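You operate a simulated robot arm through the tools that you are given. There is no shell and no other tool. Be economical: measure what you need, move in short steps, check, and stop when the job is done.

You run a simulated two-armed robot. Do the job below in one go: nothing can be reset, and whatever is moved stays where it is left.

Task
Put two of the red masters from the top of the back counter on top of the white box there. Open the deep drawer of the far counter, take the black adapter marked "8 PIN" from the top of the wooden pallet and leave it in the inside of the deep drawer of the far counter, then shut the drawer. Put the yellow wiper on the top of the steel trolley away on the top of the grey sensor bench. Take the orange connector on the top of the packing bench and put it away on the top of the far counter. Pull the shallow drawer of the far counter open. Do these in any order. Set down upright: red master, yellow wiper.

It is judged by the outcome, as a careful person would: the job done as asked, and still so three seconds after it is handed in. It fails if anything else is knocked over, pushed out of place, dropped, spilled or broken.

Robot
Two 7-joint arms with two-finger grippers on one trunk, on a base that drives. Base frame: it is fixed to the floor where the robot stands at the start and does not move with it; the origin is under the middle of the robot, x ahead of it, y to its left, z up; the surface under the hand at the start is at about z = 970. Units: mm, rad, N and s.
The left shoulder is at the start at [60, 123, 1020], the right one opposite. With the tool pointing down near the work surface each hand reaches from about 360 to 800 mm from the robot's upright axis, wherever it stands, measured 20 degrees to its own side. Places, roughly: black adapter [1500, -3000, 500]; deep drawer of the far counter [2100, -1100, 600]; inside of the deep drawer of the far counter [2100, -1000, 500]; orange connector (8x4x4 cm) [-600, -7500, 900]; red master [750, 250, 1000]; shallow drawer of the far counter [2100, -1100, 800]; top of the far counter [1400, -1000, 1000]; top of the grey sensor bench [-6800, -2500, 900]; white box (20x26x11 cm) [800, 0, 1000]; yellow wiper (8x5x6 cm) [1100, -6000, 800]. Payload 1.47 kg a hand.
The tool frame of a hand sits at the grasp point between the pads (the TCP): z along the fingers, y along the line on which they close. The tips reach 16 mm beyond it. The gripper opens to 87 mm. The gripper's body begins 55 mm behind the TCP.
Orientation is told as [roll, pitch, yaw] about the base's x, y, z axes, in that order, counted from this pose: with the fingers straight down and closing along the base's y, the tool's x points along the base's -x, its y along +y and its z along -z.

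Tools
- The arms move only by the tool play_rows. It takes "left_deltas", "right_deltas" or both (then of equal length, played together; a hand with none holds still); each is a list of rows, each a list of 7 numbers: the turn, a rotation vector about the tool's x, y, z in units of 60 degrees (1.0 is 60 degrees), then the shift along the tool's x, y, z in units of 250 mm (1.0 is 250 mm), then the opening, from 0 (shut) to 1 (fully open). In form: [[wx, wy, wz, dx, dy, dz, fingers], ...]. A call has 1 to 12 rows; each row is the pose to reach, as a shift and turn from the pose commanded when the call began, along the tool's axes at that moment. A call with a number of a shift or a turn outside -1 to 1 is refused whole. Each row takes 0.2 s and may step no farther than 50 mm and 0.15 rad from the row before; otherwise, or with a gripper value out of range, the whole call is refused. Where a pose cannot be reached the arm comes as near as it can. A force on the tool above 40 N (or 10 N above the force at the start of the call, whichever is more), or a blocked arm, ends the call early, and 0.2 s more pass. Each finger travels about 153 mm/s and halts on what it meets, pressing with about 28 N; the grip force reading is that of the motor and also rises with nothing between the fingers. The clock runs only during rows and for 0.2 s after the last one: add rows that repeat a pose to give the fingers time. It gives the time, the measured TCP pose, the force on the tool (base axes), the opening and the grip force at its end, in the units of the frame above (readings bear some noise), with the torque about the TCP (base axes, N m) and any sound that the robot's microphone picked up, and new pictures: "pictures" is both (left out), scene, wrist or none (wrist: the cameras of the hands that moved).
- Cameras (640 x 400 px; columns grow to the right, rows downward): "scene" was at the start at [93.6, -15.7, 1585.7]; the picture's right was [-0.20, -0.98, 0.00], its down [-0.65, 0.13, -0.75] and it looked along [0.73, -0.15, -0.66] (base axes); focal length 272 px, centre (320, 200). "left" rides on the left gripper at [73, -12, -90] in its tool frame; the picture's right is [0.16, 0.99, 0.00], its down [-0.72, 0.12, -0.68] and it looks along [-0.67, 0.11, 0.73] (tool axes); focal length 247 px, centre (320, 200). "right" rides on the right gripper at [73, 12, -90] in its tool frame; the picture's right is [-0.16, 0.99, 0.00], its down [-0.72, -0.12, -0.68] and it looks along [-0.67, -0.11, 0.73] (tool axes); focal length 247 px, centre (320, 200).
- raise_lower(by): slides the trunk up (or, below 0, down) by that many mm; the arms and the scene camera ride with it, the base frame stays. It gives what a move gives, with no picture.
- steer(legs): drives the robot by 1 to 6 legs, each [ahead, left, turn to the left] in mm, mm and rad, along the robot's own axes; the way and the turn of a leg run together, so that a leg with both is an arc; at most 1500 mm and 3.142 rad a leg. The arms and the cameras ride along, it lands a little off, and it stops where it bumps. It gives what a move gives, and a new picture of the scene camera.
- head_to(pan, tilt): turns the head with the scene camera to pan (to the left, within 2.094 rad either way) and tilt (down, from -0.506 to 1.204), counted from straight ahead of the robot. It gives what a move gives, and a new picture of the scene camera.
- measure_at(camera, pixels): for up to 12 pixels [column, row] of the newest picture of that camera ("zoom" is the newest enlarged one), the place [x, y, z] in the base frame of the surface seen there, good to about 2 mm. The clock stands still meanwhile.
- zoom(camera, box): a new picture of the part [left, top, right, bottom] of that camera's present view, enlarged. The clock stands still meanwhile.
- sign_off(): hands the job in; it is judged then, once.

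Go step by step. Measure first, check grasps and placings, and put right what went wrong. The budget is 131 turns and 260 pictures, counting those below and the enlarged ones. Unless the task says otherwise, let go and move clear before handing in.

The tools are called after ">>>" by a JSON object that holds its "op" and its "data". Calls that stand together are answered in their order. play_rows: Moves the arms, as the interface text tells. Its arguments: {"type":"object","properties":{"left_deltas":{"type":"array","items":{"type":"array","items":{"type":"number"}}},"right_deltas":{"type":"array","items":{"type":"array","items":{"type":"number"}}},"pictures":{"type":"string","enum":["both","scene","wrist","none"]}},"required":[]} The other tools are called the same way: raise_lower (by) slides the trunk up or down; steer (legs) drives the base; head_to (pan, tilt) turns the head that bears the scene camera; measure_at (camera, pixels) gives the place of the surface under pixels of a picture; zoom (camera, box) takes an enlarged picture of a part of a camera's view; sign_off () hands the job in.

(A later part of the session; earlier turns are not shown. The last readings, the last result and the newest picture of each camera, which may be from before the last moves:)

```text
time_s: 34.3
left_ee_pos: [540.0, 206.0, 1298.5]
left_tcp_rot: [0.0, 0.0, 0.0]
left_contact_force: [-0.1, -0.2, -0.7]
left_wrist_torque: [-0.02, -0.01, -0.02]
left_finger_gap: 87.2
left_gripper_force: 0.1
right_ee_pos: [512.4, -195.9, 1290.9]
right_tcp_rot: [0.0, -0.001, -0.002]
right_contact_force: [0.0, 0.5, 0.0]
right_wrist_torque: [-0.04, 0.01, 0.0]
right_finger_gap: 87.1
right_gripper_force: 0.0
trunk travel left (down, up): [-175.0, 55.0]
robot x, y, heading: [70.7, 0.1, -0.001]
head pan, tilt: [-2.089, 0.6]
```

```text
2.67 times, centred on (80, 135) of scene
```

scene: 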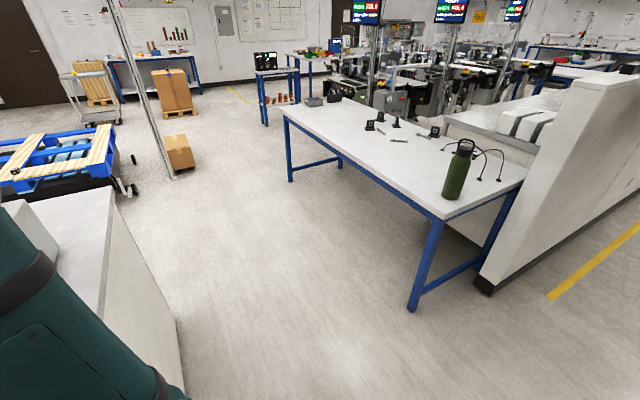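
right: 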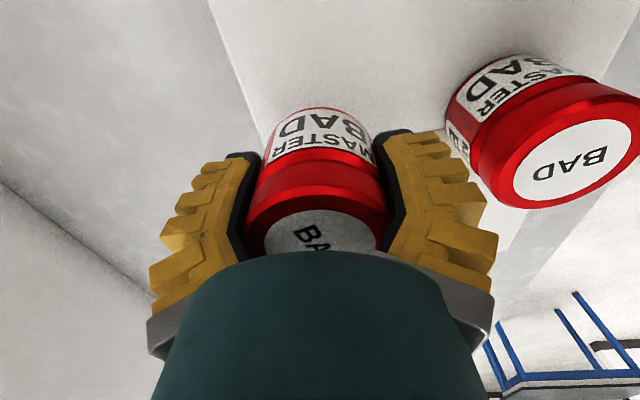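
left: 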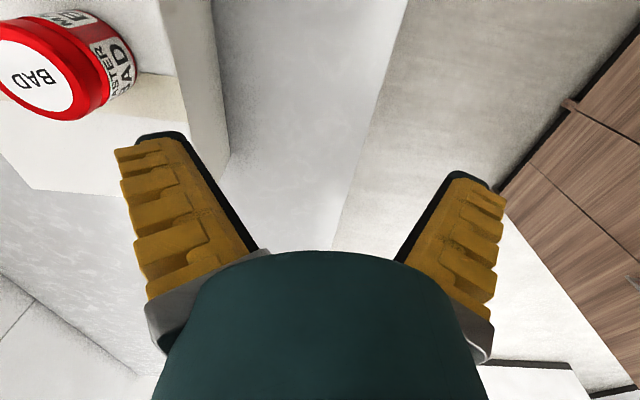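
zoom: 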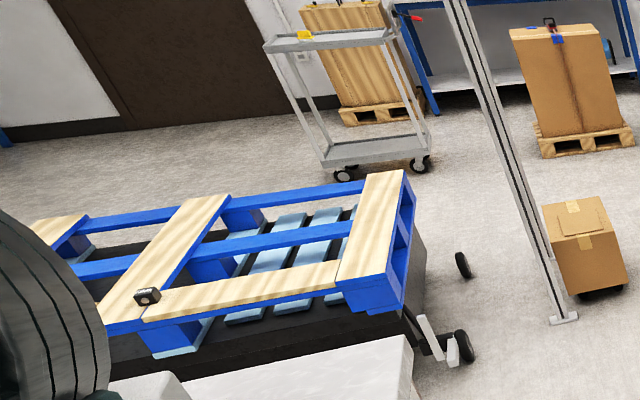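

The counter end is at x≈345, table at x≈-950, so there is a corridor around x≈-330. I back off, turn right and drive down it with the head forward.

>>> {"op": "steer", "data": {"legs": [[-400, 0, 0], [0, 0, -1.571], [1500, 0, 0], [900, -200, 0]]}}

>>> {"op": "head_to", "data": {"pan": 0.2, "tilt": 0.4}}

```text
time_s: 52.2
left_ee_pos: [-329.8, -2905.7, 1297.8]
left_tcp_rot: [-0.001, -0.001, -1.576]
left_contact_force: [0.2, 0.8, 0.2]
left_wrist_torque: [0.03, 0.0, 0.04]
left_finger_gap: 86.9
left_gripper_force: 0.1
right_ee_pos: [-732.1, -2876.7, 1291.0]
right_tcp_rot: [0.0, -0.002, -1.572]
right_contact_force: [0.8, -0.6, 0.6]
right_wrist_torque: [0.03, 0.03, -0.01]
right_finger_gap: 87.1
right_gripper_force: 0.1
trunk travel left (down, up): [-175.0, 55.0]
robot x, y, heading: [-533.8, -2432.4, -1.572]
head pan, tilt: [-2.089, 0.6]
```

scene: 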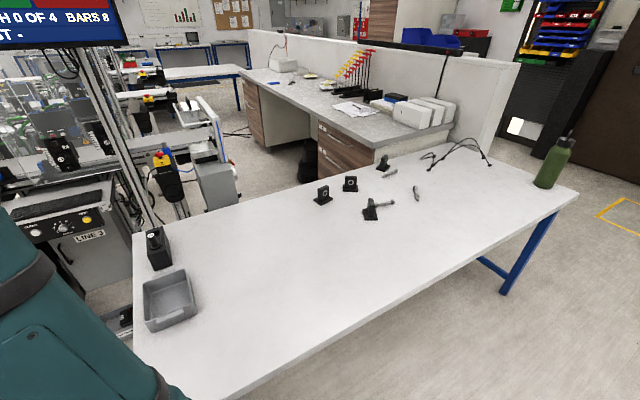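

```text
time_s: 54.4
left_ee_pos: [-328.4, -2904.6, 1298.6]
left_tcp_rot: [0.0, -0.002, -1.572]
left_contact_force: [-0.1, 0.2, 0.5]
left_wrist_torque: [0.01, -0.02, -0.01]
left_finger_gap: 86.9
left_gripper_force: 0.1
right_ee_pos: [-733.1, -2876.4, 1289.6]
right_tcp_rot: [0.0, 0.0, -1.573]
right_contact_force: [0.5, 0.2, 0.1]
right_wrist_torque: [-0.01, 0.01, 0.02]
right_finger_gap: 86.9
right_gripper_force: 0.1
trunk travel left (down, up): [-175.0, 55.0]
robot x, y, heading: [-535.7, -2433.2, -1.573]
head pan, tilt: [0.201, 0.4]
```

scene: 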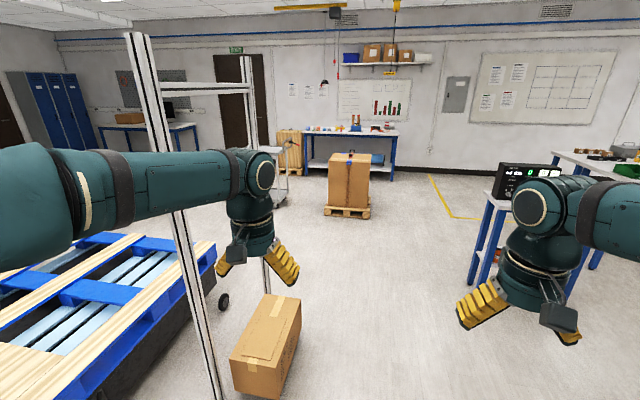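

>>> {"op": "measure_at", "data": {"camera": "scene", "pixels": [[212, 396], [286, 385], [274, 355], [280, 205], [326, 214], [368, 217], [392, 180], [310, 172], [474, 287], [355, 130], [302, 320]]}}

>>> {"op": "zoom", "data": {"camera": "scene", "box": [230, 100, 430, 225]}}

```text
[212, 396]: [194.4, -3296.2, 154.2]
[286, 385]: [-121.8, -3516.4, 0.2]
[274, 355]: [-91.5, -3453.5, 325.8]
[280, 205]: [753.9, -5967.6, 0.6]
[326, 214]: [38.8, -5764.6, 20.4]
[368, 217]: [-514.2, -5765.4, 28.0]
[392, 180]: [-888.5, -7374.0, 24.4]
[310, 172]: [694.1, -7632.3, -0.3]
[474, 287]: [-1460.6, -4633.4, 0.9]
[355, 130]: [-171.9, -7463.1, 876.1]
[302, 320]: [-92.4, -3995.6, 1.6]
```

```text
3.20 times, centred on (330, 162) of scene
```

zoom: 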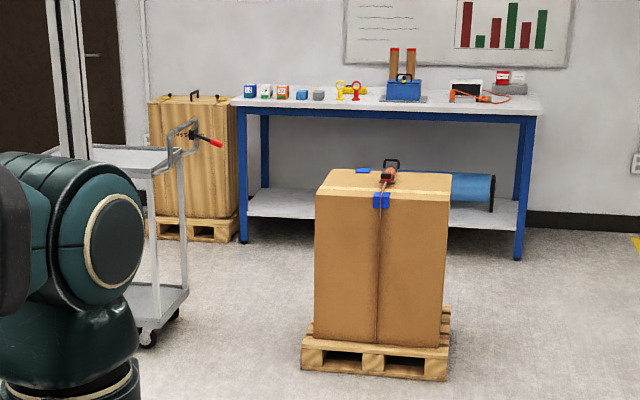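

The packing bench (top z≈876, front y≈-7370) is clear ahead and the trolley is to the left. I drive on past the carton to y≈-4500 and look left.

>>> {"op": "steer", "data": {"legs": [[1500, -50, 0], [550, 0, 0]]}}

>>> {"op": "head_to", "data": {"pan": 0.75, "tilt": 0.4}}

```text
refused: leg 1 is longer than a leg can be; nothing moved
```

```text
time_s: 55.3
left_ee_pos: [-328.9, -2905.0, 1298.3]
left_tcp_rot: [0.0, 0.001, -1.573]
left_contact_force: [0.5, 0.0, 0.3]
left_wrist_torque: [0.01, -0.01, -0.02]
left_finger_gap: 87.0
left_gripper_force: 0.1
right_ee_pos: [-732.4, -2875.8, 1289.3]
right_tcp_rot: [0.0, 0.0, -1.576]
right_contact_force: [-0.3, 0.6, 0.7]
right_wrist_torque: [0.0, -0.01, 0.01]
right_finger_gap: 87.1
right_gripper_force: 0.0
trunk travel left (down, up): [-175.0, 55.0]
robot x, y, heading: [-535.9, -2436.2, -1.576]
head pan, tilt: [0.75, 0.4]
```

scene: 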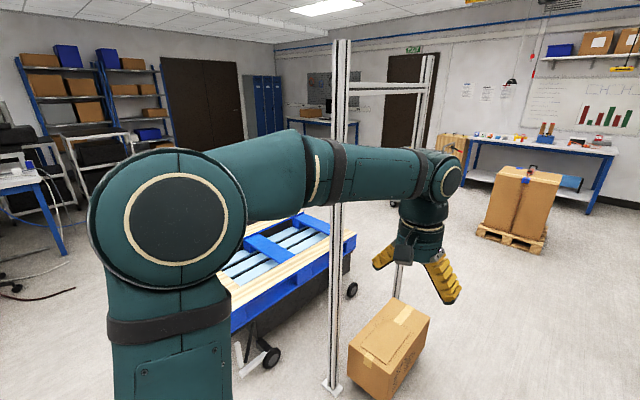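

>>> {"op": "steer", "data": {"legs": [[1400, -50, 0], [600, 0, 0]]}}

>>> {"op": "head_to", "data": {"pan": 0.7, "tilt": 0.5}}

```text
time_s: 65.3
left_ee_pos: [-361.1, -4903.2, 1298.8]
left_tcp_rot: [0.0, 0.0, -1.561]
left_contact_force: [-0.4, 0.3, 0.3]
left_wrist_torque: [0.02, 0.03, 0.01]
left_finger_gap: 87.1
left_gripper_force: 0.1
right_ee_pos: [-763.9, -4879.6, 1289.9]
right_tcp_rot: [0.0, 0.0, -1.562]
right_contact_force: [0.6, -0.5, -0.4]
right_wrist_torque: [0.02, -0.04, 0.01]
right_finger_gap: 87.1
right_gripper_force: 0.0
trunk travel left (down, up): [-175.0, 55.0]
robot x, y, heading: [-572.6, -4434.5, -1.557]
head pan, tilt: [0.75, 0.4]
```

scene: 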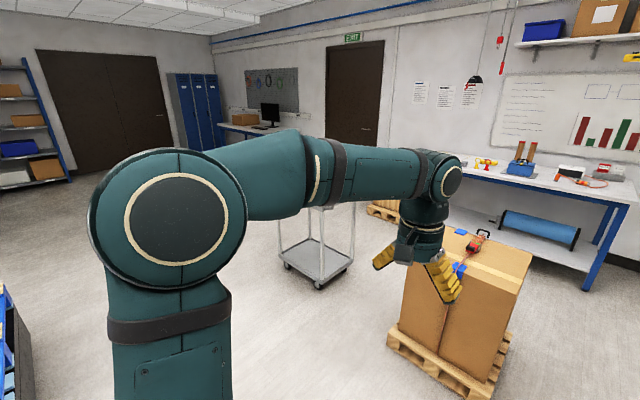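

```text
time_s: 66.0
left_ee_pos: [-360.9, -4903.4, 1298.7]
left_tcp_rot: [0.001, -0.001, -1.56]
left_contact_force: [0.0, 0.6, 0.5]
left_wrist_torque: [0.0, -0.01, 0.02]
left_finger_gap: 87.3
left_gripper_force: 0.0
right_ee_pos: [-764.5, -4878.8, 1290.9]
right_tcp_rot: [0.0, 0.0, -1.562]
right_contact_force: [0.0, 0.1, 0.5]
right_wrist_torque: [0.0, -0.01, 0.01]
right_finger_gap: 87.2
right_gripper_force: 0.1
trunk travel left (down, up): [-175.0, 55.0]
robot x, y, heading: [-570.8, -4434.2, -1.559]
head pan, tilt: [0.7, 0.499]
```

scene: 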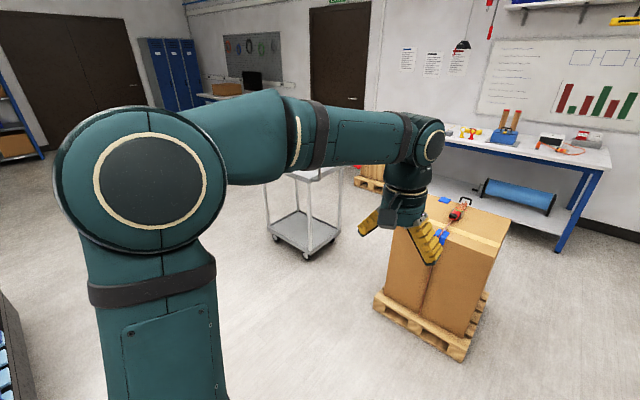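

>>> {"op": "measure_at", "data": {"camera": "scene", "pixels": [[307, 257], [274, 236], [337, 236], [308, 180], [290, 176], [320, 177], [374, 300], [268, 225], [330, 175]]}}

>>> {"op": "zoom", "data": {"camera": "scene", "box": [240, 130, 380, 270]}}

```text
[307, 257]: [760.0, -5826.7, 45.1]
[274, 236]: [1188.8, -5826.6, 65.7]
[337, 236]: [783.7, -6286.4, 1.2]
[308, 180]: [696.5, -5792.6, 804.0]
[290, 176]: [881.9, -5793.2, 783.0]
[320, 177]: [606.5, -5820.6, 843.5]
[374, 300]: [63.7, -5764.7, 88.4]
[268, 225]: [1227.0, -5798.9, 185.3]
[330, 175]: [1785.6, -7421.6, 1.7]
```

```text
2.86 times, centred on (310, 200) of scene
```

zoom: 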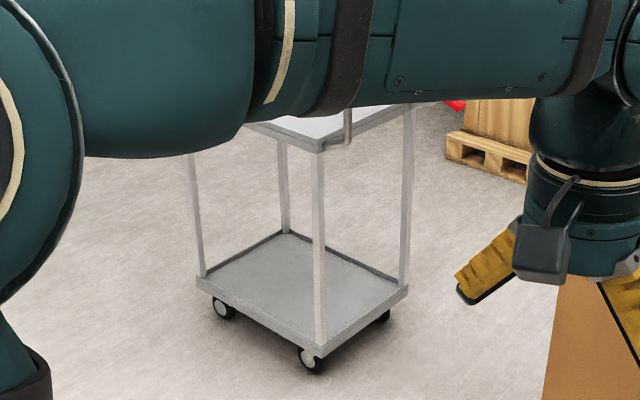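

Trolley top z≈800, x 690–1230, y -5793..-6290. I strafe to stand in front of it near (1050,-5350).

>>> {"op": "steer", "data": {"legs": [[400, 1100, 0], [480, 520, 0]]}}

>>> {"op": "head_to", "data": {"pan": 0.0, "tilt": 0.85}}

```text
time_s: 80.5
left_ee_pos: [1240.0, -5790.9, 1297.3]
left_tcp_rot: [-0.002, -0.001, -1.585]
left_contact_force: [-0.4, -0.2, -0.1]
left_wrist_torque: [-0.02, 0.01, -0.01]
left_finger_gap: 87.1
left_gripper_force: 0.1
right_ee_pos: [836.9, -5756.7, 1290.3]
right_tcp_rot: [0.0, 0.0, -1.584]
right_contact_force: [-0.9, -0.1, 0.0]
right_wrist_torque: [0.01, -0.01, 0.0]
right_finger_gap: 86.9
right_gripper_force: 0.1
trunk travel left (down, up): [-175.0, 55.0]
robot x, y, heading: [1040.5, -5318.0, -1.587]
head pan, tilt: [0.7, 0.499]
```

scene: 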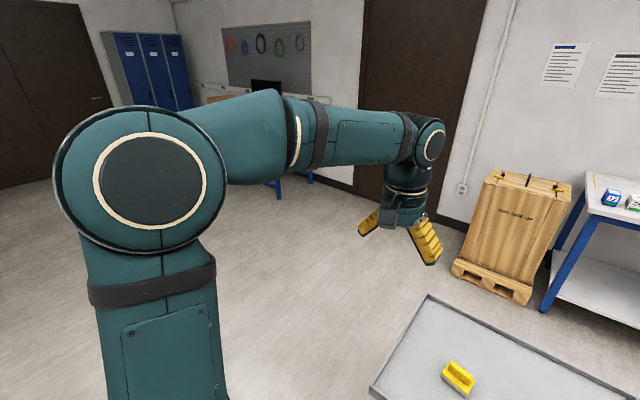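

```text
time_s: 81.6
left_ee_pos: [1240.0, -5790.4, 1298.0]
left_tcp_rot: [0.001, 0.001, -1.585]
left_contact_force: [0.2, -0.1, 0.0]
left_wrist_torque: [0.0, 0.0, -0.01]
left_finger_gap: 86.7
left_gripper_force: 0.1
right_ee_pos: [838.1, -5757.3, 1290.3]
right_tcp_rot: [0.0, 0.001, -1.585]
right_contact_force: [0.9, 0.6, -0.5]
right_wrist_torque: [-0.01, -0.02, -0.02]
right_finger_gap: 86.9
right_gripper_force: 0.1
trunk travel left (down, up): [-175.0, 55.0]
robot x, y, heading: [1039.3, -5320.9, -1.583]
head pan, tilt: [0.0, 0.85]
```

scene: 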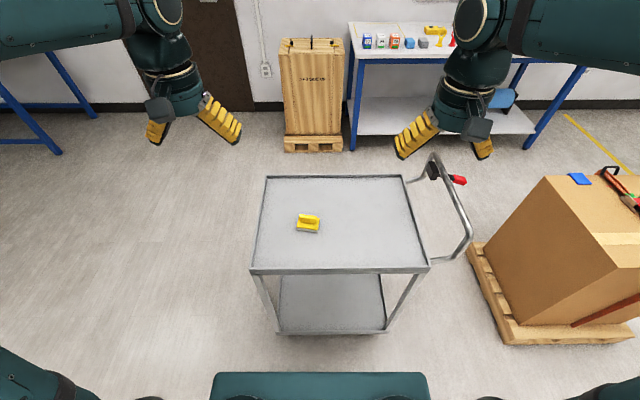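

The yellow wiper is at (308,222), centred on the tray. Zoom and measure.

>>> {"op": "zoom", "data": {"camera": "scene", "box": [272, 198, 344, 243]}}

>>> {"op": "measure_at", "data": {"camera": "scene", "pixels": [[308, 217], [298, 226], [318, 228], [300, 215], [319, 217], [308, 231], [260, 268], [425, 265], [268, 178], [405, 178], [340, 240]]}}

```text
8.89 times, centred on (308, 220) of scene
```

zoom: 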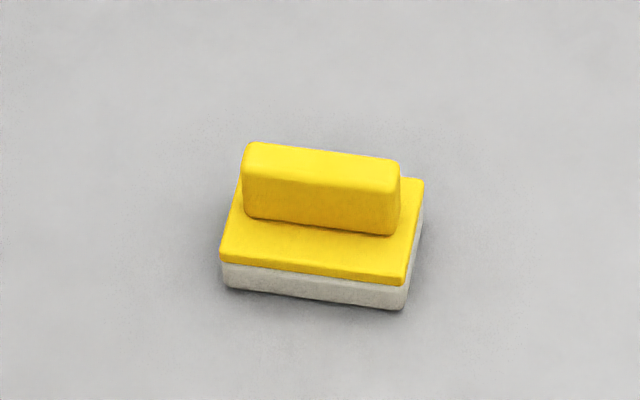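

```text
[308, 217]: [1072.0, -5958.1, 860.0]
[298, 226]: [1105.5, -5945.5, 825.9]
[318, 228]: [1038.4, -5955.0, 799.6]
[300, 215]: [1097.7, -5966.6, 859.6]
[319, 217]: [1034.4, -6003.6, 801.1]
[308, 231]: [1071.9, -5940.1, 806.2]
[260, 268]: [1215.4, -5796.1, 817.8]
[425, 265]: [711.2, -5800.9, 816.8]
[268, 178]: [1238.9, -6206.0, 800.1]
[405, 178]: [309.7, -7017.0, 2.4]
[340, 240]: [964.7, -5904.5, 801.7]
```

>>> {"op": "measure_at", "data": {"camera": "zoom", "pixels": [[252, 150], [390, 166], [320, 155], [250, 165], [388, 182], [222, 255], [402, 280], [420, 185], [320, 260]]}}

```text
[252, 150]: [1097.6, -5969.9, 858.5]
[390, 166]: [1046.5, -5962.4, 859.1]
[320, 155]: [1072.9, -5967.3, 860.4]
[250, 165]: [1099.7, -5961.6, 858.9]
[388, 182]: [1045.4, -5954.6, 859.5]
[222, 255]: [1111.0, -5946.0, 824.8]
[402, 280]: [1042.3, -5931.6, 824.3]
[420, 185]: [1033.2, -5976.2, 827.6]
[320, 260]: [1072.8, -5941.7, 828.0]
```

Wiper's fin is centred at (1072,-5962), z 826–860, lying at -0.14 rad. I turn the left hand so it closes across the fin and bring it over.

>>> {"op": "play_rows", "data": {"left_deltas": [[0, 0, -0.125, -0.087, -0.083, 0.1, 1], [0, 0, -0.25, -0.174, -0.166, 0.2, 1], [0, 0, -0.375, -0.261, -0.249, 0.3, 1], [0, 0, -0.5, -0.348, -0.332, 0.4, 1], [0, 0, -0.625, -0.435, -0.415, 0.5, 1], [0, 0, -0.75, -0.522, -0.498, 0.6, 1], [0, 0, -0.875, -0.609, -0.581, 0.7, 1], [0, 0, -1.0, -0.697, -0.662, 0.8, 1], [0, 0, -1.0, -0.697, -0.662, 0.8, 1]], "pictures": "scene"}}

```text
time_s: 83.6
left_ee_pos: [1072.1, -5962.2, 1098.7]
left_tcp_rot: [-0.002, -0.001, -0.535]
left_contact_force: [0.1, 0.6, 0.4]
left_wrist_torque: [0.02, 0.04, 0.0]
left_finger_gap: 87.1
left_gripper_force: 0.2
right_ee_pos: [838.6, -5755.1, 1291.0]
right_tcp_rot: [-0.001, -0.001, -1.584]
right_contact_force: [0.0, 0.3, -0.3]
right_wrist_torque: [0.01, 0.01, -0.02]
right_finger_gap: 86.7
right_gripper_force: 0.1
trunk travel left (down, up): [-175.0, 55.0]
robot x, y, heading: [1040.3, -5317.6, -1.581]
head pan, tilt: [0.0, 0.85]
```

scene: 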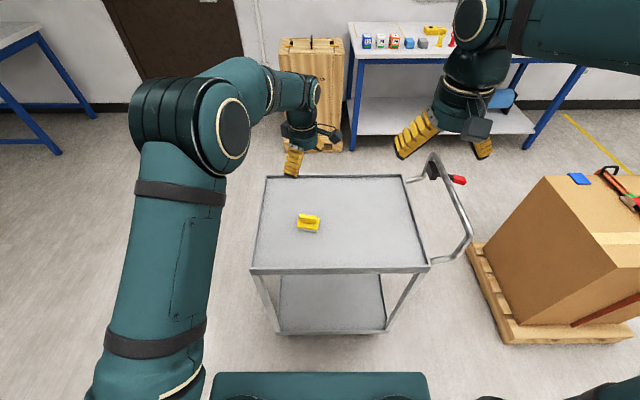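

>>> {"op": "play_rows", "data": {"left_deltas": [[0, 0, -0.125, 0, 0, 0.15, 1], [0, 0, -0.25, 0, 0, 0.3, 1], [0, 0, -0.375, 0, 0, 0.45, 1], [0, 0, -0.375, 0, 0, 0.6, 1], [0, 0, -0.375, 0, 0, 0.6, 1]], "pictures": "wrist"}}

```text
time_s: 84.8
left_ee_pos: [1072.2, -5961.0, 948.5]
left_tcp_rot: [-0.002, -0.001, -0.144]
left_contact_force: [1.1, -0.4, -1.0]
left_wrist_torque: [-0.03, 0.01, 0.0]
left_finger_gap: 86.7
left_gripper_force: 0.0
right_ee_pos: [838.0, -5756.6, 1292.0]
right_tcp_rot: [0.001, -0.001, -1.585]
right_contact_force: [-0.1, 0.0, -0.8]
right_wrist_torque: [-0.04, -0.03, 0.0]
right_finger_gap: 86.9
right_gripper_force: 0.0
trunk travel left (down, up): [-175.0, 55.0]
robot x, y, heading: [1038.8, -5319.9, -1.581]
head pan, tilt: [0.0, 0.85]
```

left: 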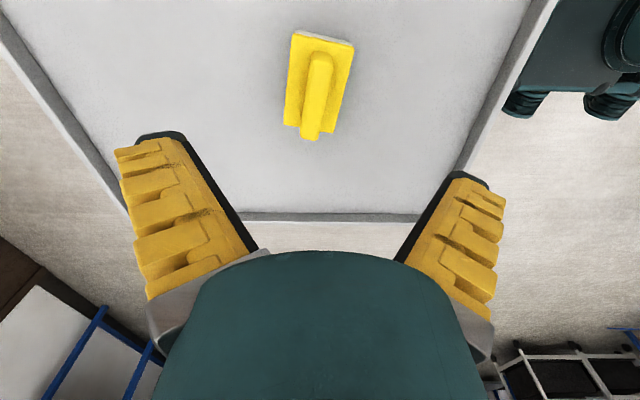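

Aligned with the fin. I descend to z≈846, close, lift slowly.

>>> {"op": "play_rows", "data": {"left_deltas": [[0, 0, 0, 0, 0, 0.12, 1], [0, 0, 0, 0, 0, 0.24, 1], [0, 0, 0, 0, 0, 0.36, 1], [0, 0, 0, 0, 0, 0.408, 1], [0, 0, 0, 0, 0, 0.408, 0.5], [0, 0, 0, 0, 0, 0.408, 0], [0, 0, 0, 0, 0, 0.408, 0], [0, 0, 0, 0, 0, 0.408, 0], [0, 0, 0, 0, 0, 0.37, 0], [0, 0, 0, 0, 0, 0.32, 0], [0, 0, 0, 0, 0, 0.26, 0], [0, 0, 0, 0, 0, 0.2, 0]], "pictures": "both"}}

```text
time_s: 87.4
left_ee_pos: [1072.3, -5962.2, 896.8]
left_tcp_rot: [-0.001, 0.0, -0.144]
left_contact_force: [0.8, -0.6, -0.2]
left_wrist_torque: [0.01, -0.03, -0.01]
left_finger_gap: 6.1
left_gripper_force: 28.3
right_ee_pos: [837.7, -5758.4, 1290.6]
right_tcp_rot: [0.0, 0.001, -1.585]
right_contact_force: [-0.6, 0.1, 0.0]
right_wrist_torque: [-0.01, -0.03, 0.0]
right_finger_gap: 87.0
right_gripper_force: 0.0
trunk travel left (down, up): [-175.0, 55.0]
robot x, y, heading: [1039.8, -5315.6, -1.586]
head pan, tilt: [0.0, 0.85]
```

scene: 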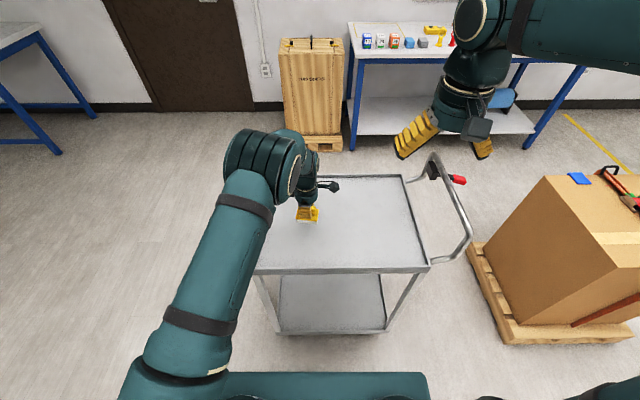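
left: 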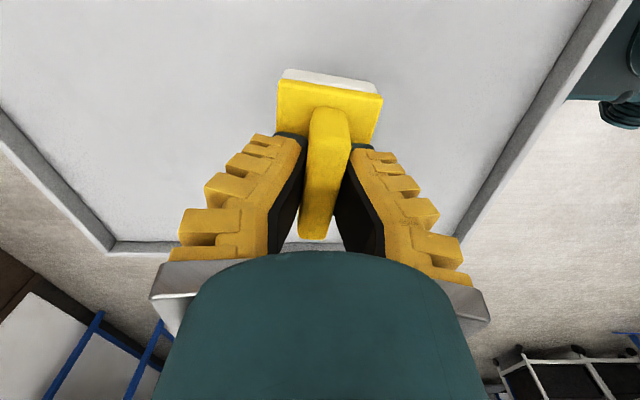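

The wiper appears held by its fin, lifted off the tray. I lift on and check again.

>>> {"op": "play_rows", "data": {"left_deltas": [[0, 0, 0, 0, 0, -0.08, 0], [0, 0, 0, 0, 0, -0.16, 0], [0, 0, 0, 0, 0, -0.24, 0], [0, 0, 0, 0, 0, -0.32, 0], [0, 0, 0, 0, 0, -0.4, 0], [0, 0, 0, 0, 0, -0.48, 0], [0, 0, 0, 0, 0, -0.56, 0], [0, 0, 0, 0, 0, -0.64, 0], [0, 0, 0, 0, 0, -0.72, 0], [0, 0, 0, 0, 0, -0.8, 0], [0, 0, 0, 0, 0, -0.88, 0], [0, 0, 0, 0, 0, -0.96, 0]], "pictures": "both"}}

```text
time_s: 90.0
left_ee_pos: [1071.8, -5962.0, 1137.3]
left_tcp_rot: [-0.004, 0.0, -0.144]
left_contact_force: [-0.4, 0.6, -0.6]
left_wrist_torque: [-0.01, 0.01, 0.01]
left_finger_gap: 6.0
left_gripper_force: 28.3
right_ee_pos: [837.1, -5757.0, 1289.8]
right_tcp_rot: [-0.001, 0.0, -1.584]
right_contact_force: [1.2, 0.9, -0.7]
right_wrist_torque: [-0.01, -0.03, 0.03]
right_finger_gap: 87.0
right_gripper_force: 0.1
trunk travel left (down, up): [-175.0, 55.0]
robot x, y, heading: [1037.9, -5320.5, -1.588]
head pan, tilt: [0.0, 0.85]
```

scene: 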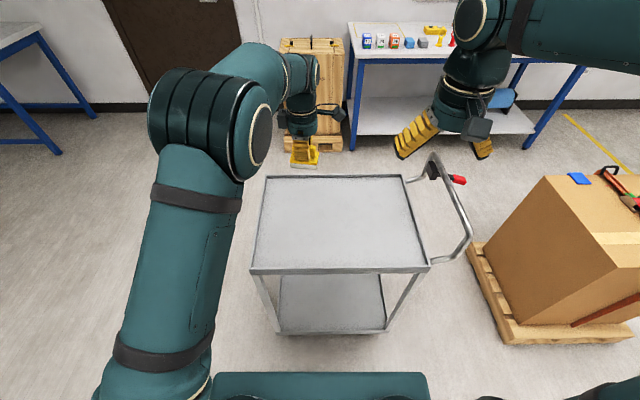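
left: 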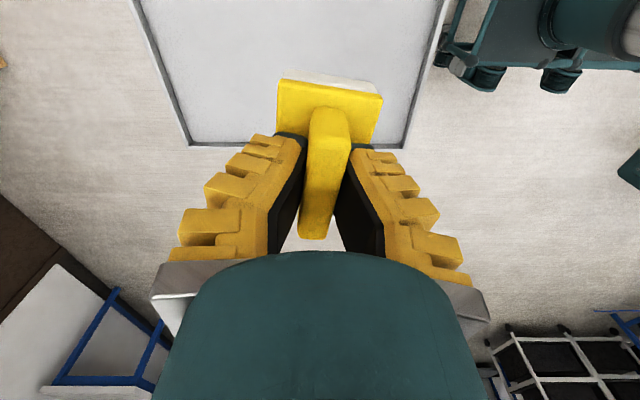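

Wiper securely held. I retract the left hand, then drive round the box pallet to the packing bench.

>>> {"op": "play_rows", "data": {"left_deltas": [[0, 0, 0, -0.04, 0.086, 0, 0], [0, 0, 0, -0.08, 0.172, 0, 0], [0, 0, 0, -0.12, 0.258, 0, 0], [0, 0, 0, -0.16, 0.344, 0, 0], [0, 0, 0, -0.2, 0.43, 0, 0], [0, 0, 0, -0.24, 0.516, 0, 0], [0, 0, 0, -0.28, 0.602, 0, 0], [0, 0, 0, -0.32, 0.688, 0, 0], [0, 0, 0, -0.36, 0.774, 0, 0], [0, 0, 0, -0.4, 0.86, 0, 0]], "pictures": "none"}}

>>> {"op": "steer", "data": {"legs": [[-150, -950, 0], [0, -940, 0], [1000, 0, 0]]}}

```text
time_s: 92.2
left_ee_pos: [1202.8, -5763.5, 1137.5]
left_tcp_rot: [0.002, 0.001, -0.146]
left_contact_force: [-0.3, 0.5, -1.6]
left_wrist_torque: [-0.02, 0.02, 0.01]
left_finger_gap: 6.2
left_gripper_force: 28.0
right_ee_pos: [838.4, -5757.4, 1289.7]
right_tcp_rot: [-0.001, 0.001, -1.583]
right_contact_force: [-0.3, 0.6, 0.2]
right_wrist_torque: [-0.01, 0.01, 0.02]
right_finger_gap: 87.1
right_gripper_force: 0.0
trunk travel left (down, up): [-175.0, 55.0]
robot x, y, heading: [1037.0, -5317.4, -1.584]
head pan, tilt: [0.0, 0.85]
```

```text
time_s: 114.2
left_ee_pos: [-747.5, -6592.6, 1138.9]
left_tcp_rot: [0.0, 0.0, -0.151]
left_contact_force: [0.7, -0.4, -0.8]
left_wrist_torque: [0.0, 0.0, -0.01]
left_finger_gap: 5.9
left_gripper_force: 28.0
right_ee_pos: [-1112.4, -6582.1, 1290.7]
right_tcp_rot: [0.0, -0.002, -1.593]
right_contact_force: [-0.6, -0.9, 0.1]
right_wrist_torque: [-0.01, 0.02, 0.03]
right_finger_gap: 86.7
right_gripper_force: 0.1
trunk travel left (down, up): [-175.0, 55.0]
robot x, y, heading: [-909.0, -6143.7, -1.593]
head pan, tilt: [0.0, 0.85]
```

scene: 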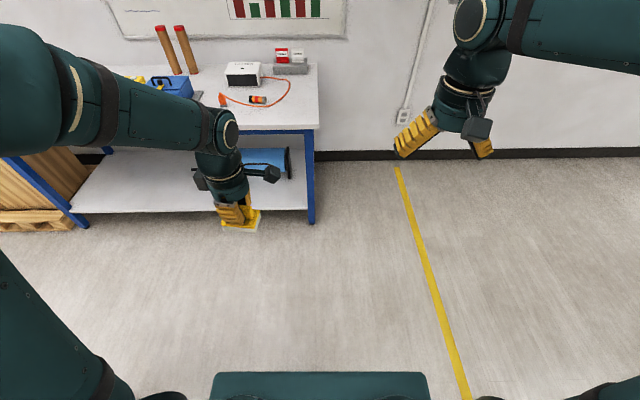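

Arrived near the packing bench; I zoom on the orange cable/connector at (255,97).

>>> {"op": "zoom", "data": {"camera": "scene", "box": [200, 60, 328, 140]}}

>>> {"op": "measure_at", "data": {"camera": "scene", "pixels": [[258, 99], [222, 99], [290, 85], [318, 128], [280, 120], [240, 70], [155, 80]]}}

```text
5.00 times, centred on (264, 100) of scene
```

zoom: 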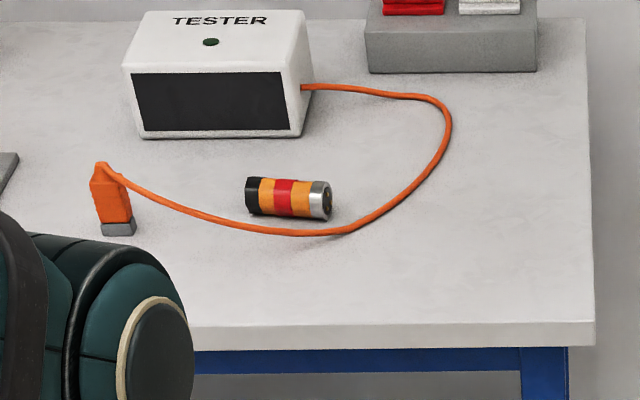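

```text
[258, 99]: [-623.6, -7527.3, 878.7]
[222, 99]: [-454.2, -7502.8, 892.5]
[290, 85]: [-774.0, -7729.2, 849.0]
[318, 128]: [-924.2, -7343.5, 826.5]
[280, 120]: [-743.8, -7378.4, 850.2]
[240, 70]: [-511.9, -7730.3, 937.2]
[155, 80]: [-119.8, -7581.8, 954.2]
```

The orange cylindrical connector is free-standing at zoom (287,197), inside the tester's cable loop. I measure its axis and the cable's distance.

>>> {"op": "measure_at", "data": {"camera": "zoom", "pixels": [[250, 183], [326, 187], [252, 195], [327, 200], [285, 183], [284, 213], [250, 227], [285, 231], [320, 232], [345, 229], [370, 215], [284, 180]]}}

```text
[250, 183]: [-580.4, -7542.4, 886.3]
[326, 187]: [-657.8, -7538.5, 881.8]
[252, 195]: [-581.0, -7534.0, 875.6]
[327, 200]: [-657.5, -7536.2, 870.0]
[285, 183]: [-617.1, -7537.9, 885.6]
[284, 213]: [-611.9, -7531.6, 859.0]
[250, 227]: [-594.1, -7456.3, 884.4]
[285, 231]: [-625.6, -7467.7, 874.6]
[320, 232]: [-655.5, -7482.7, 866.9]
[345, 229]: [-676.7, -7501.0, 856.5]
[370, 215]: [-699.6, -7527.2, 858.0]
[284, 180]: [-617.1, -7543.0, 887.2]
```

Connector axis runs along x at (-618,-7550,868); the cable is ≥65 mm away in front, so a full-open grip across y fits. I drive ahead and look left for clearance.

>>> {"op": "steer", "data": {"legs": [[700, 0, 0.022]]}}

>>> {"op": "head_to", "data": {"pan": 1.3, "tilt": 0.8}}

```text
time_s: 118.1
left_ee_pos: [-752.0, -7294.6, 1137.2]
left_tcp_rot: [-0.001, 0.001, -0.139]
left_contact_force: [-0.1, 0.4, -0.2]
left_wrist_torque: [-0.01, -0.02, -0.01]
left_finger_gap: 6.1
left_gripper_force: 28.1
right_ee_pos: [-1117.9, -7287.9, 1290.7]
right_tcp_rot: [0.0, -0.001, -1.58]
right_contact_force: [-0.2, 0.4, -0.3]
right_wrist_torque: [-0.01, 0.0, 0.04]
right_finger_gap: 87.0
right_gripper_force: 0.1
trunk travel left (down, up): [-175.0, 55.0]
robot x, y, heading: [-916.1, -6848.3, -1.579]
head pan, tilt: [0.0, 0.85]
```

scene: 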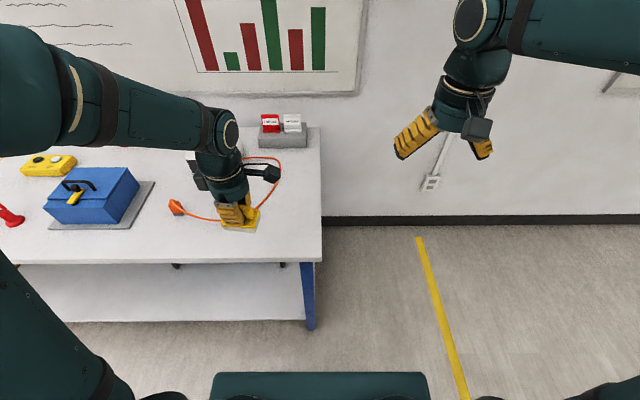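

```text
time_s: 119.6
left_ee_pos: [-753.2, -7292.1, 1138.3]
left_tcp_rot: [-0.001, 0.0, -0.141]
left_contact_force: [0.3, 0.1, 0.5]
left_wrist_torque: [0.0, 0.0, -0.01]
left_finger_gap: 6.0
left_gripper_force: 28.1
right_ee_pos: [-1118.3, -7287.6, 1290.5]
right_tcp_rot: [0.0, 0.001, -1.579]
right_contact_force: [-0.7, 0.4, 0.7]
right_wrist_torque: [-0.01, 0.0, 0.0]
right_finger_gap: 87.0
right_gripper_force: 0.1
trunk travel left (down, up): [-175.0, 55.0]
robot x, y, heading: [-921.7, -6848.5, -1.581]
head pan, tilt: [1.3, 0.799]
```

scene: 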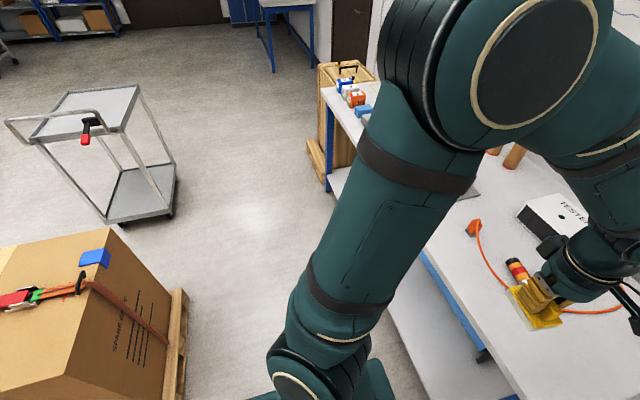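

>>> {"op": "measure_at", "data": {"camera": "scene", "pixels": [[188, 300], [180, 390], [520, 270], [400, 300], [560, 205]]}}

```text
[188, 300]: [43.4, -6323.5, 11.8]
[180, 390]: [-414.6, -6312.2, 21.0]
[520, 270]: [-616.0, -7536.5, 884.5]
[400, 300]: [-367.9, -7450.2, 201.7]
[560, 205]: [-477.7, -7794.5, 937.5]
```

Pallet's back edge is y≈-6325: room enough. I strafe left 320 and ahead 40.

>>> {"op": "steer", "data": {"legs": [[40, 320, 0.01]]}}

>>> {"op": "head_to", "data": {"pan": 0, "tilt": 0.8}}

```text
time_s: 123.0
left_ee_pos: [-431.3, -7335.9, 1137.6]
left_tcp_rot: [0.001, 0.001, -0.137]
left_contact_force: [0.2, 0.0, -0.5]
left_wrist_torque: [0.0, 0.03, -0.02]
left_finger_gap: 5.9
left_gripper_force: 27.8
right_ee_pos: [-796.4, -7331.3, 1291.0]
right_tcp_rot: [0.002, 0.0, -1.577]
right_contact_force: [-0.1, 0.1, 0.8]
right_wrist_torque: [-0.03, 0.0, 0.02]
right_finger_gap: 87.1
right_gripper_force: 0.0
trunk travel left (down, up): [-175.0, 55.0]
robot x, y, heading: [-595.1, -6890.3, -1.582]
head pan, tilt: [1.3, 0.799]
```

scene: 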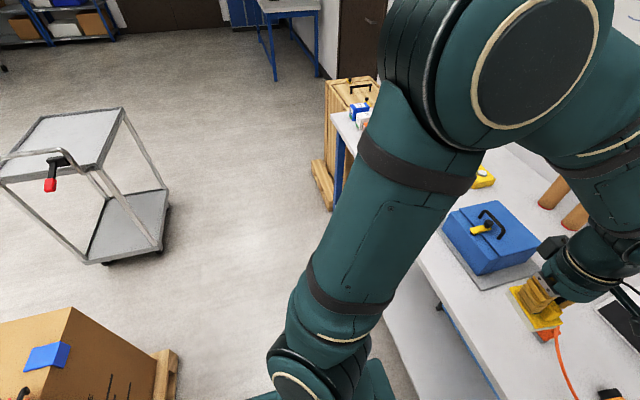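

```text
time_s: 124.4
left_ee_pos: [-430.4, -7334.5, 1138.9]
left_tcp_rot: [0.001, -0.001, -0.137]
left_contact_force: [-0.1, -0.4, -1.2]
left_wrist_torque: [0.01, 0.03, 0.02]
left_finger_gap: 5.9
left_gripper_force: 28.1
right_ee_pos: [-797.7, -7331.4, 1290.6]
right_tcp_rot: [0.0, 0.0, -1.576]
right_contact_force: [-0.1, -0.6, -0.5]
right_wrist_torque: [-0.03, -0.02, 0.01]
right_finger_gap: 86.8
right_gripper_force: 0.0
trunk travel left (down, up): [-175.0, 55.0]
robot x, y, heading: [-597.4, -6891.8, -1.577]
head pan, tilt: [0.0, 0.799]
```

scene: 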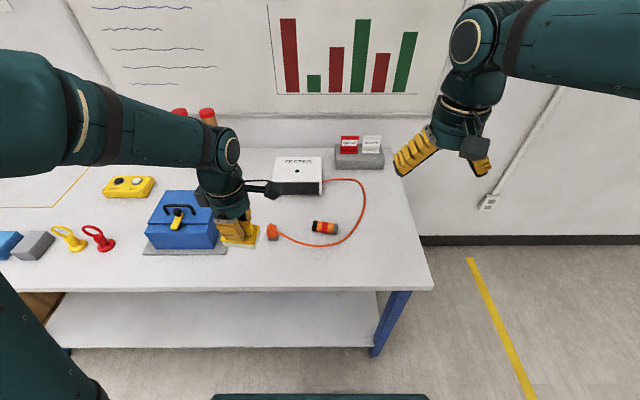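

>>> {"op": "play_rows", "data": {"right_deltas": [[0, 0, 0.1, -0.087, 0.072, 0.08, 1], [0, 0, 0.2, -0.174, 0.144, 0.16, 1], [0, 0, 0.3, -0.261, 0.216, 0.24, 1], [0, 0, 0.4, -0.348, 0.288, 0.32, 1], [0, 0, 0.5, -0.435, 0.36, 0.4, 1], [0, 0, 0.6, -0.522, 0.432, 0.48, 1], [0, 0, 0.7, -0.609, 0.504, 0.56, 1], [0, 0, 0.8, -0.696, 0.576, 0.64, 1], [0, 0, 0.9, -0.783, 0.648, 0.72, 1], [0, 0, 1.0, -0.872, 0.72, 0.8, 1], [0, 0, 1.0, -0.872, 0.72, 0.8, 1]], "pictures": "scene"}}

>>> {"op": "measure_at", "data": {"camera": "scene", "pixels": [[315, 223], [325, 222], [335, 225], [325, 231]]}}

```text
time_s: 126.8
left_ee_pos: [-432.4, -7333.7, 1139.0]
left_tcp_rot: [-0.001, 0.0, -0.136]
left_contact_force: [0.4, 0.0, 0.0]
left_wrist_torque: [-0.01, -0.03, 0.0]
left_finger_gap: 5.7
left_gripper_force: 27.7
right_ee_pos: [-617.5, -7549.5, 1091.0]
right_tcp_rot: [0.001, 0.001, -2.624]
right_contact_force: [-0.4, -0.4, 0.9]
right_wrist_torque: [-0.02, 0.0, -0.01]
right_finger_gap: 87.0
right_gripper_force: 0.0
trunk travel left (down, up): [-175.0, 55.0]
robot x, y, heading: [-597.5, -6888.2, -1.575]
head pan, tilt: [0.0, 0.799]
```

scene: 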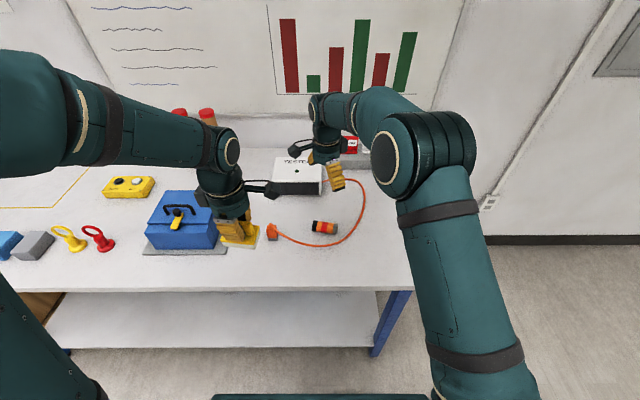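

```text
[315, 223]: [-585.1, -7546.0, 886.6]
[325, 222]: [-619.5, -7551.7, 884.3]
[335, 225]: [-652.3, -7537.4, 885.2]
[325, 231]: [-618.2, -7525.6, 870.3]
```

>>> {"op": "play_rows", "data": {"right_deltas": [[0, 0, 0.125, 0, 0, 0.13, 1], [0, 0, 0.25, 0, 0, 0.26, 1], [0, 0, 0.375, 0, 0, 0.39, 1], [0, 0, 0.495, 0, 0, 0.52, 1], [0, 0, 0.495, 0, 0, 0.52, 1]], "pictures": "wrist"}}

```text
time_s: 128.0
left_ee_pos: [-431.7, -7334.3, 1136.9]
left_tcp_rot: [-0.001, -0.002, -0.135]
left_contact_force: [0.3, -0.4, -0.3]
left_wrist_torque: [0.0, -0.01, 0.01]
left_finger_gap: 6.1
left_gripper_force: 28.0
right_ee_pos: [-616.7, -7550.1, 961.0]
right_tcp_rot: [0.002, 0.0, 3.138]
right_contact_force: [1.2, 0.5, -0.5]
right_wrist_torque: [0.01, 0.0, 0.02]
right_finger_gap: 86.7
right_gripper_force: 0.1
trunk travel left (down, up): [-175.0, 55.0]
robot x, y, heading: [-595.6, -6892.8, -1.578]
head pan, tilt: [0.0, 0.799]
```

right: 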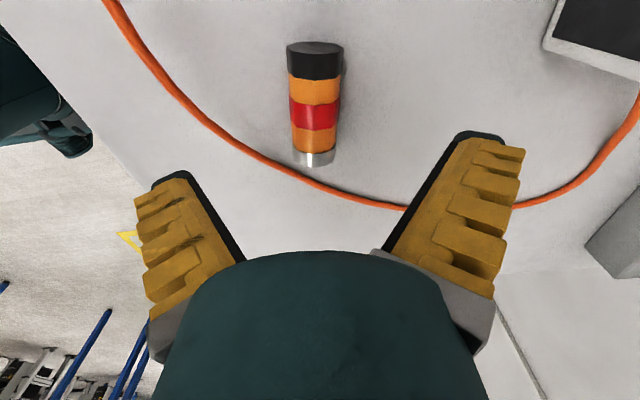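

>>> {"op": "measure_at", "data": {"camera": "right", "pixels": [[160, 78], [200, 120], [240, 150], [280, 172], [315, 75], [292, 100], [340, 100], [315, 105], [315, 150], [297, 140], [335, 140], [330, 188]]}}

```text
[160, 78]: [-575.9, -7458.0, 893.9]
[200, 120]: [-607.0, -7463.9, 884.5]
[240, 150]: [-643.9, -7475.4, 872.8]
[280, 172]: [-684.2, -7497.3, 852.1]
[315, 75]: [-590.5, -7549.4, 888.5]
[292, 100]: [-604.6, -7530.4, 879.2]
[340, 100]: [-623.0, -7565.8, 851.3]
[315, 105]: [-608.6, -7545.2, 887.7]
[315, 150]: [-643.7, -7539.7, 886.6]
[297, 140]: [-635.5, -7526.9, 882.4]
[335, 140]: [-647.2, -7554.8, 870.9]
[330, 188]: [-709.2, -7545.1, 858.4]
```

Centre ≈(-620,-7545), slightly yawed; the cable stays 20+ mm clear of the finger. Descend, grip, lift slowly.

>>> {"op": "play_rows", "data": {"right_deltas": [[0, 0, 0.08, -0.012, -0.02, 0.1, 1], [0, 0, 0.08, -0.012, -0.02, 0.2, 1], [0, 0, 0.08, -0.012, -0.02, 0.3, 1], [0, 0, 0.08, -0.012, -0.02, 0.36, 1], [0, 0, 0.08, -0.012, -0.02, 0.36, 0.5], [0, 0, 0.08, -0.012, -0.02, 0.36, 0], [0, 0, 0.08, -0.012, -0.02, 0.36, 0], [0, 0, 0.08, -0.012, -0.02, 0.36, 0], [0, 0, 0.08, -0.012, -0.02, 0.32, 0], [0, 0, 0.08, -0.012, -0.02, 0.26, 0], [0, 0, 0.08, -0.012, -0.02, 0.2, 0], [0, 0, 0.08, -0.012, -0.02, 0.12, 0]], "pictures": "both"}}

```text
time_s: 130.6
left_ee_pos: [-431.0, -7334.4, 1138.6]
left_tcp_rot: [0.001, 0.0, -0.136]
left_contact_force: [0.0, -0.4, 0.0]
left_wrist_torque: [-0.01, 0.0, 0.02]
left_finger_gap: 6.1
left_gripper_force: 27.8
right_ee_pos: [-619.6, -7544.4, 930.5]
right_tcp_rot: [0.0, 0.0, 3.059]
right_contact_force: [0.0, 0.5, -0.3]
right_wrist_torque: [0.0, -0.03, -0.02]
right_finger_gap: 26.2
right_gripper_force: 27.5
trunk travel left (down, up): [-175.0, 55.0]
robot x, y, heading: [-599.3, -6891.3, -1.58]
head pan, tilt: [0.0, 0.799]
```

scene: 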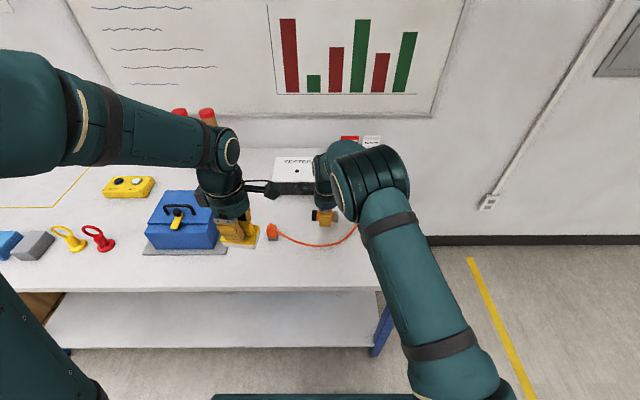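
right: 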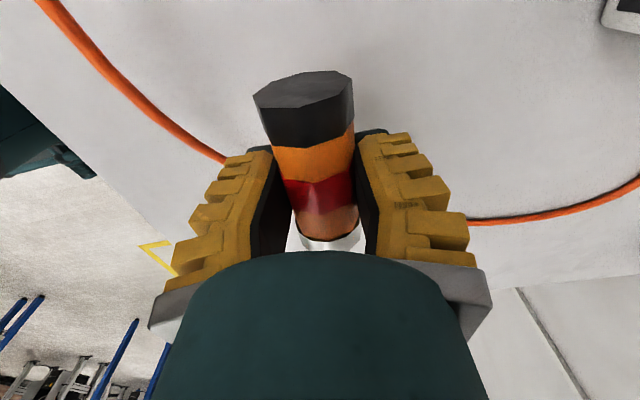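

Connector held (gap 26). I lift clear, then retract.

>>> {"op": "play_rows", "data": {"right_deltas": [[0, 0, 0, 0, 0, -0.08, 0], [0, 0, 0, 0, 0, -0.16, 0], [0, 0, 0, 0, 0, -0.24, 0], [0, 0, 0, 0, 0, -0.32, 0], [0, 0, 0, 0, 0, -0.4, 0], [0, 0, 0, 0, 0, -0.48, 0], [0, 0, 0, 0, 0, -0.56, 0], [0, 0, 0, 0, 0, -0.64, 0], [0, 0, 0, 0, 0, -0.72, 0], [0, 0, 0, 0, 0, -0.8, 0]], "pictures": "none"}}

>>> {"op": "play_rows", "data": {"right_deltas": [[0, 0, 0, -0.071, -0.08, 0, 0], [0, 0, 0, -0.142, -0.16, 0, 0], [0, 0, 0, -0.213, -0.24, 0, 0], [0, 0, 0, -0.284, -0.32, 0, 0], [0, 0, 0, -0.355, -0.4, 0, 0], [0, 0, 0, -0.426, -0.48, 0, 0], [0, 0, 0, -0.497, -0.56, 0, 0], [0, 0, 0, -0.568, -0.64, 0, 0], [0, 0, 0, -0.639, -0.72, 0, 0], [0, 0, 0, -0.71, -0.8, 0, 0]], "pictures": "both"}}

```text
time_s: 132.8
left_ee_pos: [-431.9, -7335.0, 1137.7]
left_tcp_rot: [-0.001, -0.001, -0.136]
left_contact_force: [0.3, 0.2, -0.3]
left_wrist_torque: [0.01, -0.02, 0.05]
left_finger_gap: 6.2
left_gripper_force: 28.1
right_ee_pos: [-621.7, -7543.4, 1131.8]
right_tcp_rot: [0.001, 0.003, 3.058]
right_contact_force: [0.8, -0.3, -1.4]
right_wrist_torque: [-0.01, -0.03, 0.01]
right_finger_gap: 26.4
right_gripper_force: 28.4
trunk travel left (down, up): [-175.0, 55.0]
robot x, y, heading: [-597.3, -6887.5, -1.582]
head pan, tilt: [0.0, 0.799]
```

```text
time_s: 135.0
left_ee_pos: [-432.1, -7333.9, 1138.0]
left_tcp_rot: [-0.001, 0.001, -0.136]
left_contact_force: [-0.6, -0.1, -0.2]
left_wrist_torque: [-0.03, -0.01, 0.0]
left_finger_gap: 5.9
left_gripper_force: 28.0
right_ee_pos: [-783.2, -7330.5, 1130.6]
right_tcp_rot: [-0.001, 0.001, 3.059]
right_contact_force: [-0.1, -0.1, -0.8]
right_wrist_torque: [-0.02, 0.02, -0.02]
right_finger_gap: 26.4
right_gripper_force: 27.8
trunk travel left (down, up): [-175.0, 55.0]
robot x, y, heading: [-597.9, -6888.8, -1.576]
head pan, tilt: [0.0, 0.799]
```

scene: 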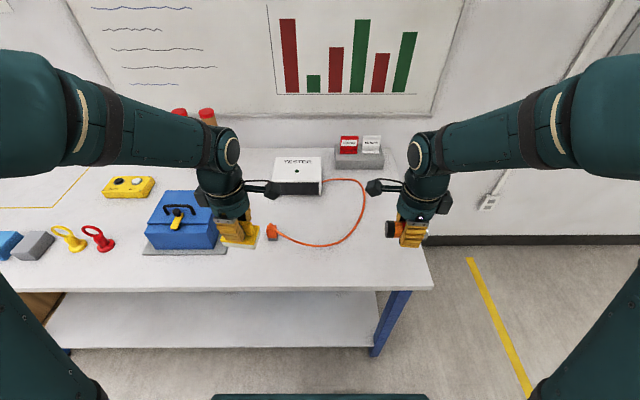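
right: 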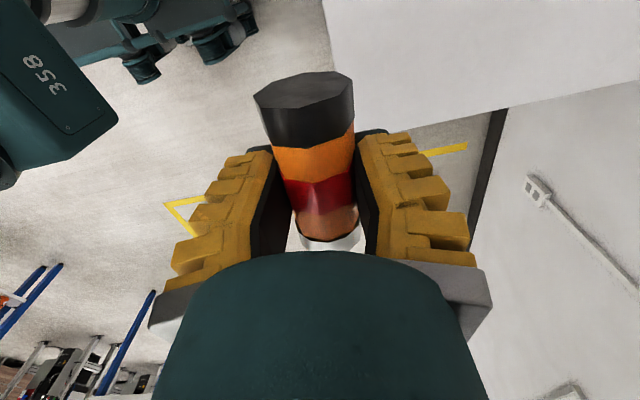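

Both objects are in hand. I back away, turn right to face -x, and look for the route to the grey sensor bench.

>>> {"op": "steer", "data": {"legs": [[200, -1, 0]]}}

```text
time_s: 136.6
left_ee_pos: [-434.9, -7540.6, 1137.9]
left_tcp_rot: [0.002, 0.0, -0.138]
left_contact_force: [0.3, -0.5, -0.6]
left_wrist_torque: [0.01, 0.02, 0.0]
left_finger_gap: 6.1
left_gripper_force: 28.3
right_ee_pos: [-785.7, -7535.4, 1131.0]
right_tcp_rot: [0.0, 0.0, 3.055]
right_contact_force: [0.7, -0.5, -1.0]
right_wrist_torque: [0.02, -0.04, 0.04]
right_finger_gap: 26.3
right_gripper_force: 28.3
trunk travel left (down, up): [-175.0, 55.0]
robot x, y, heading: [-599.4, -7090.4, -1.576]
head pan, tilt: [0.0, 0.799]
```

scene: 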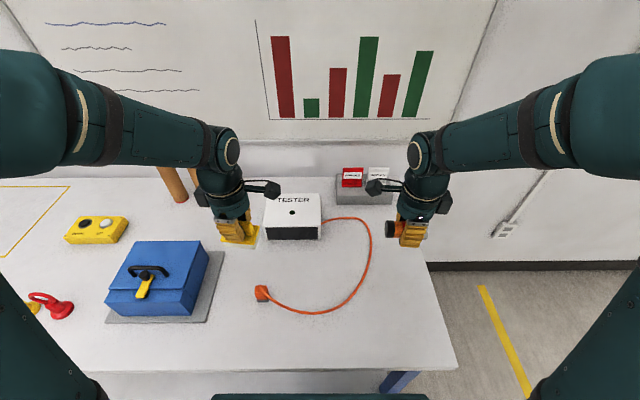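

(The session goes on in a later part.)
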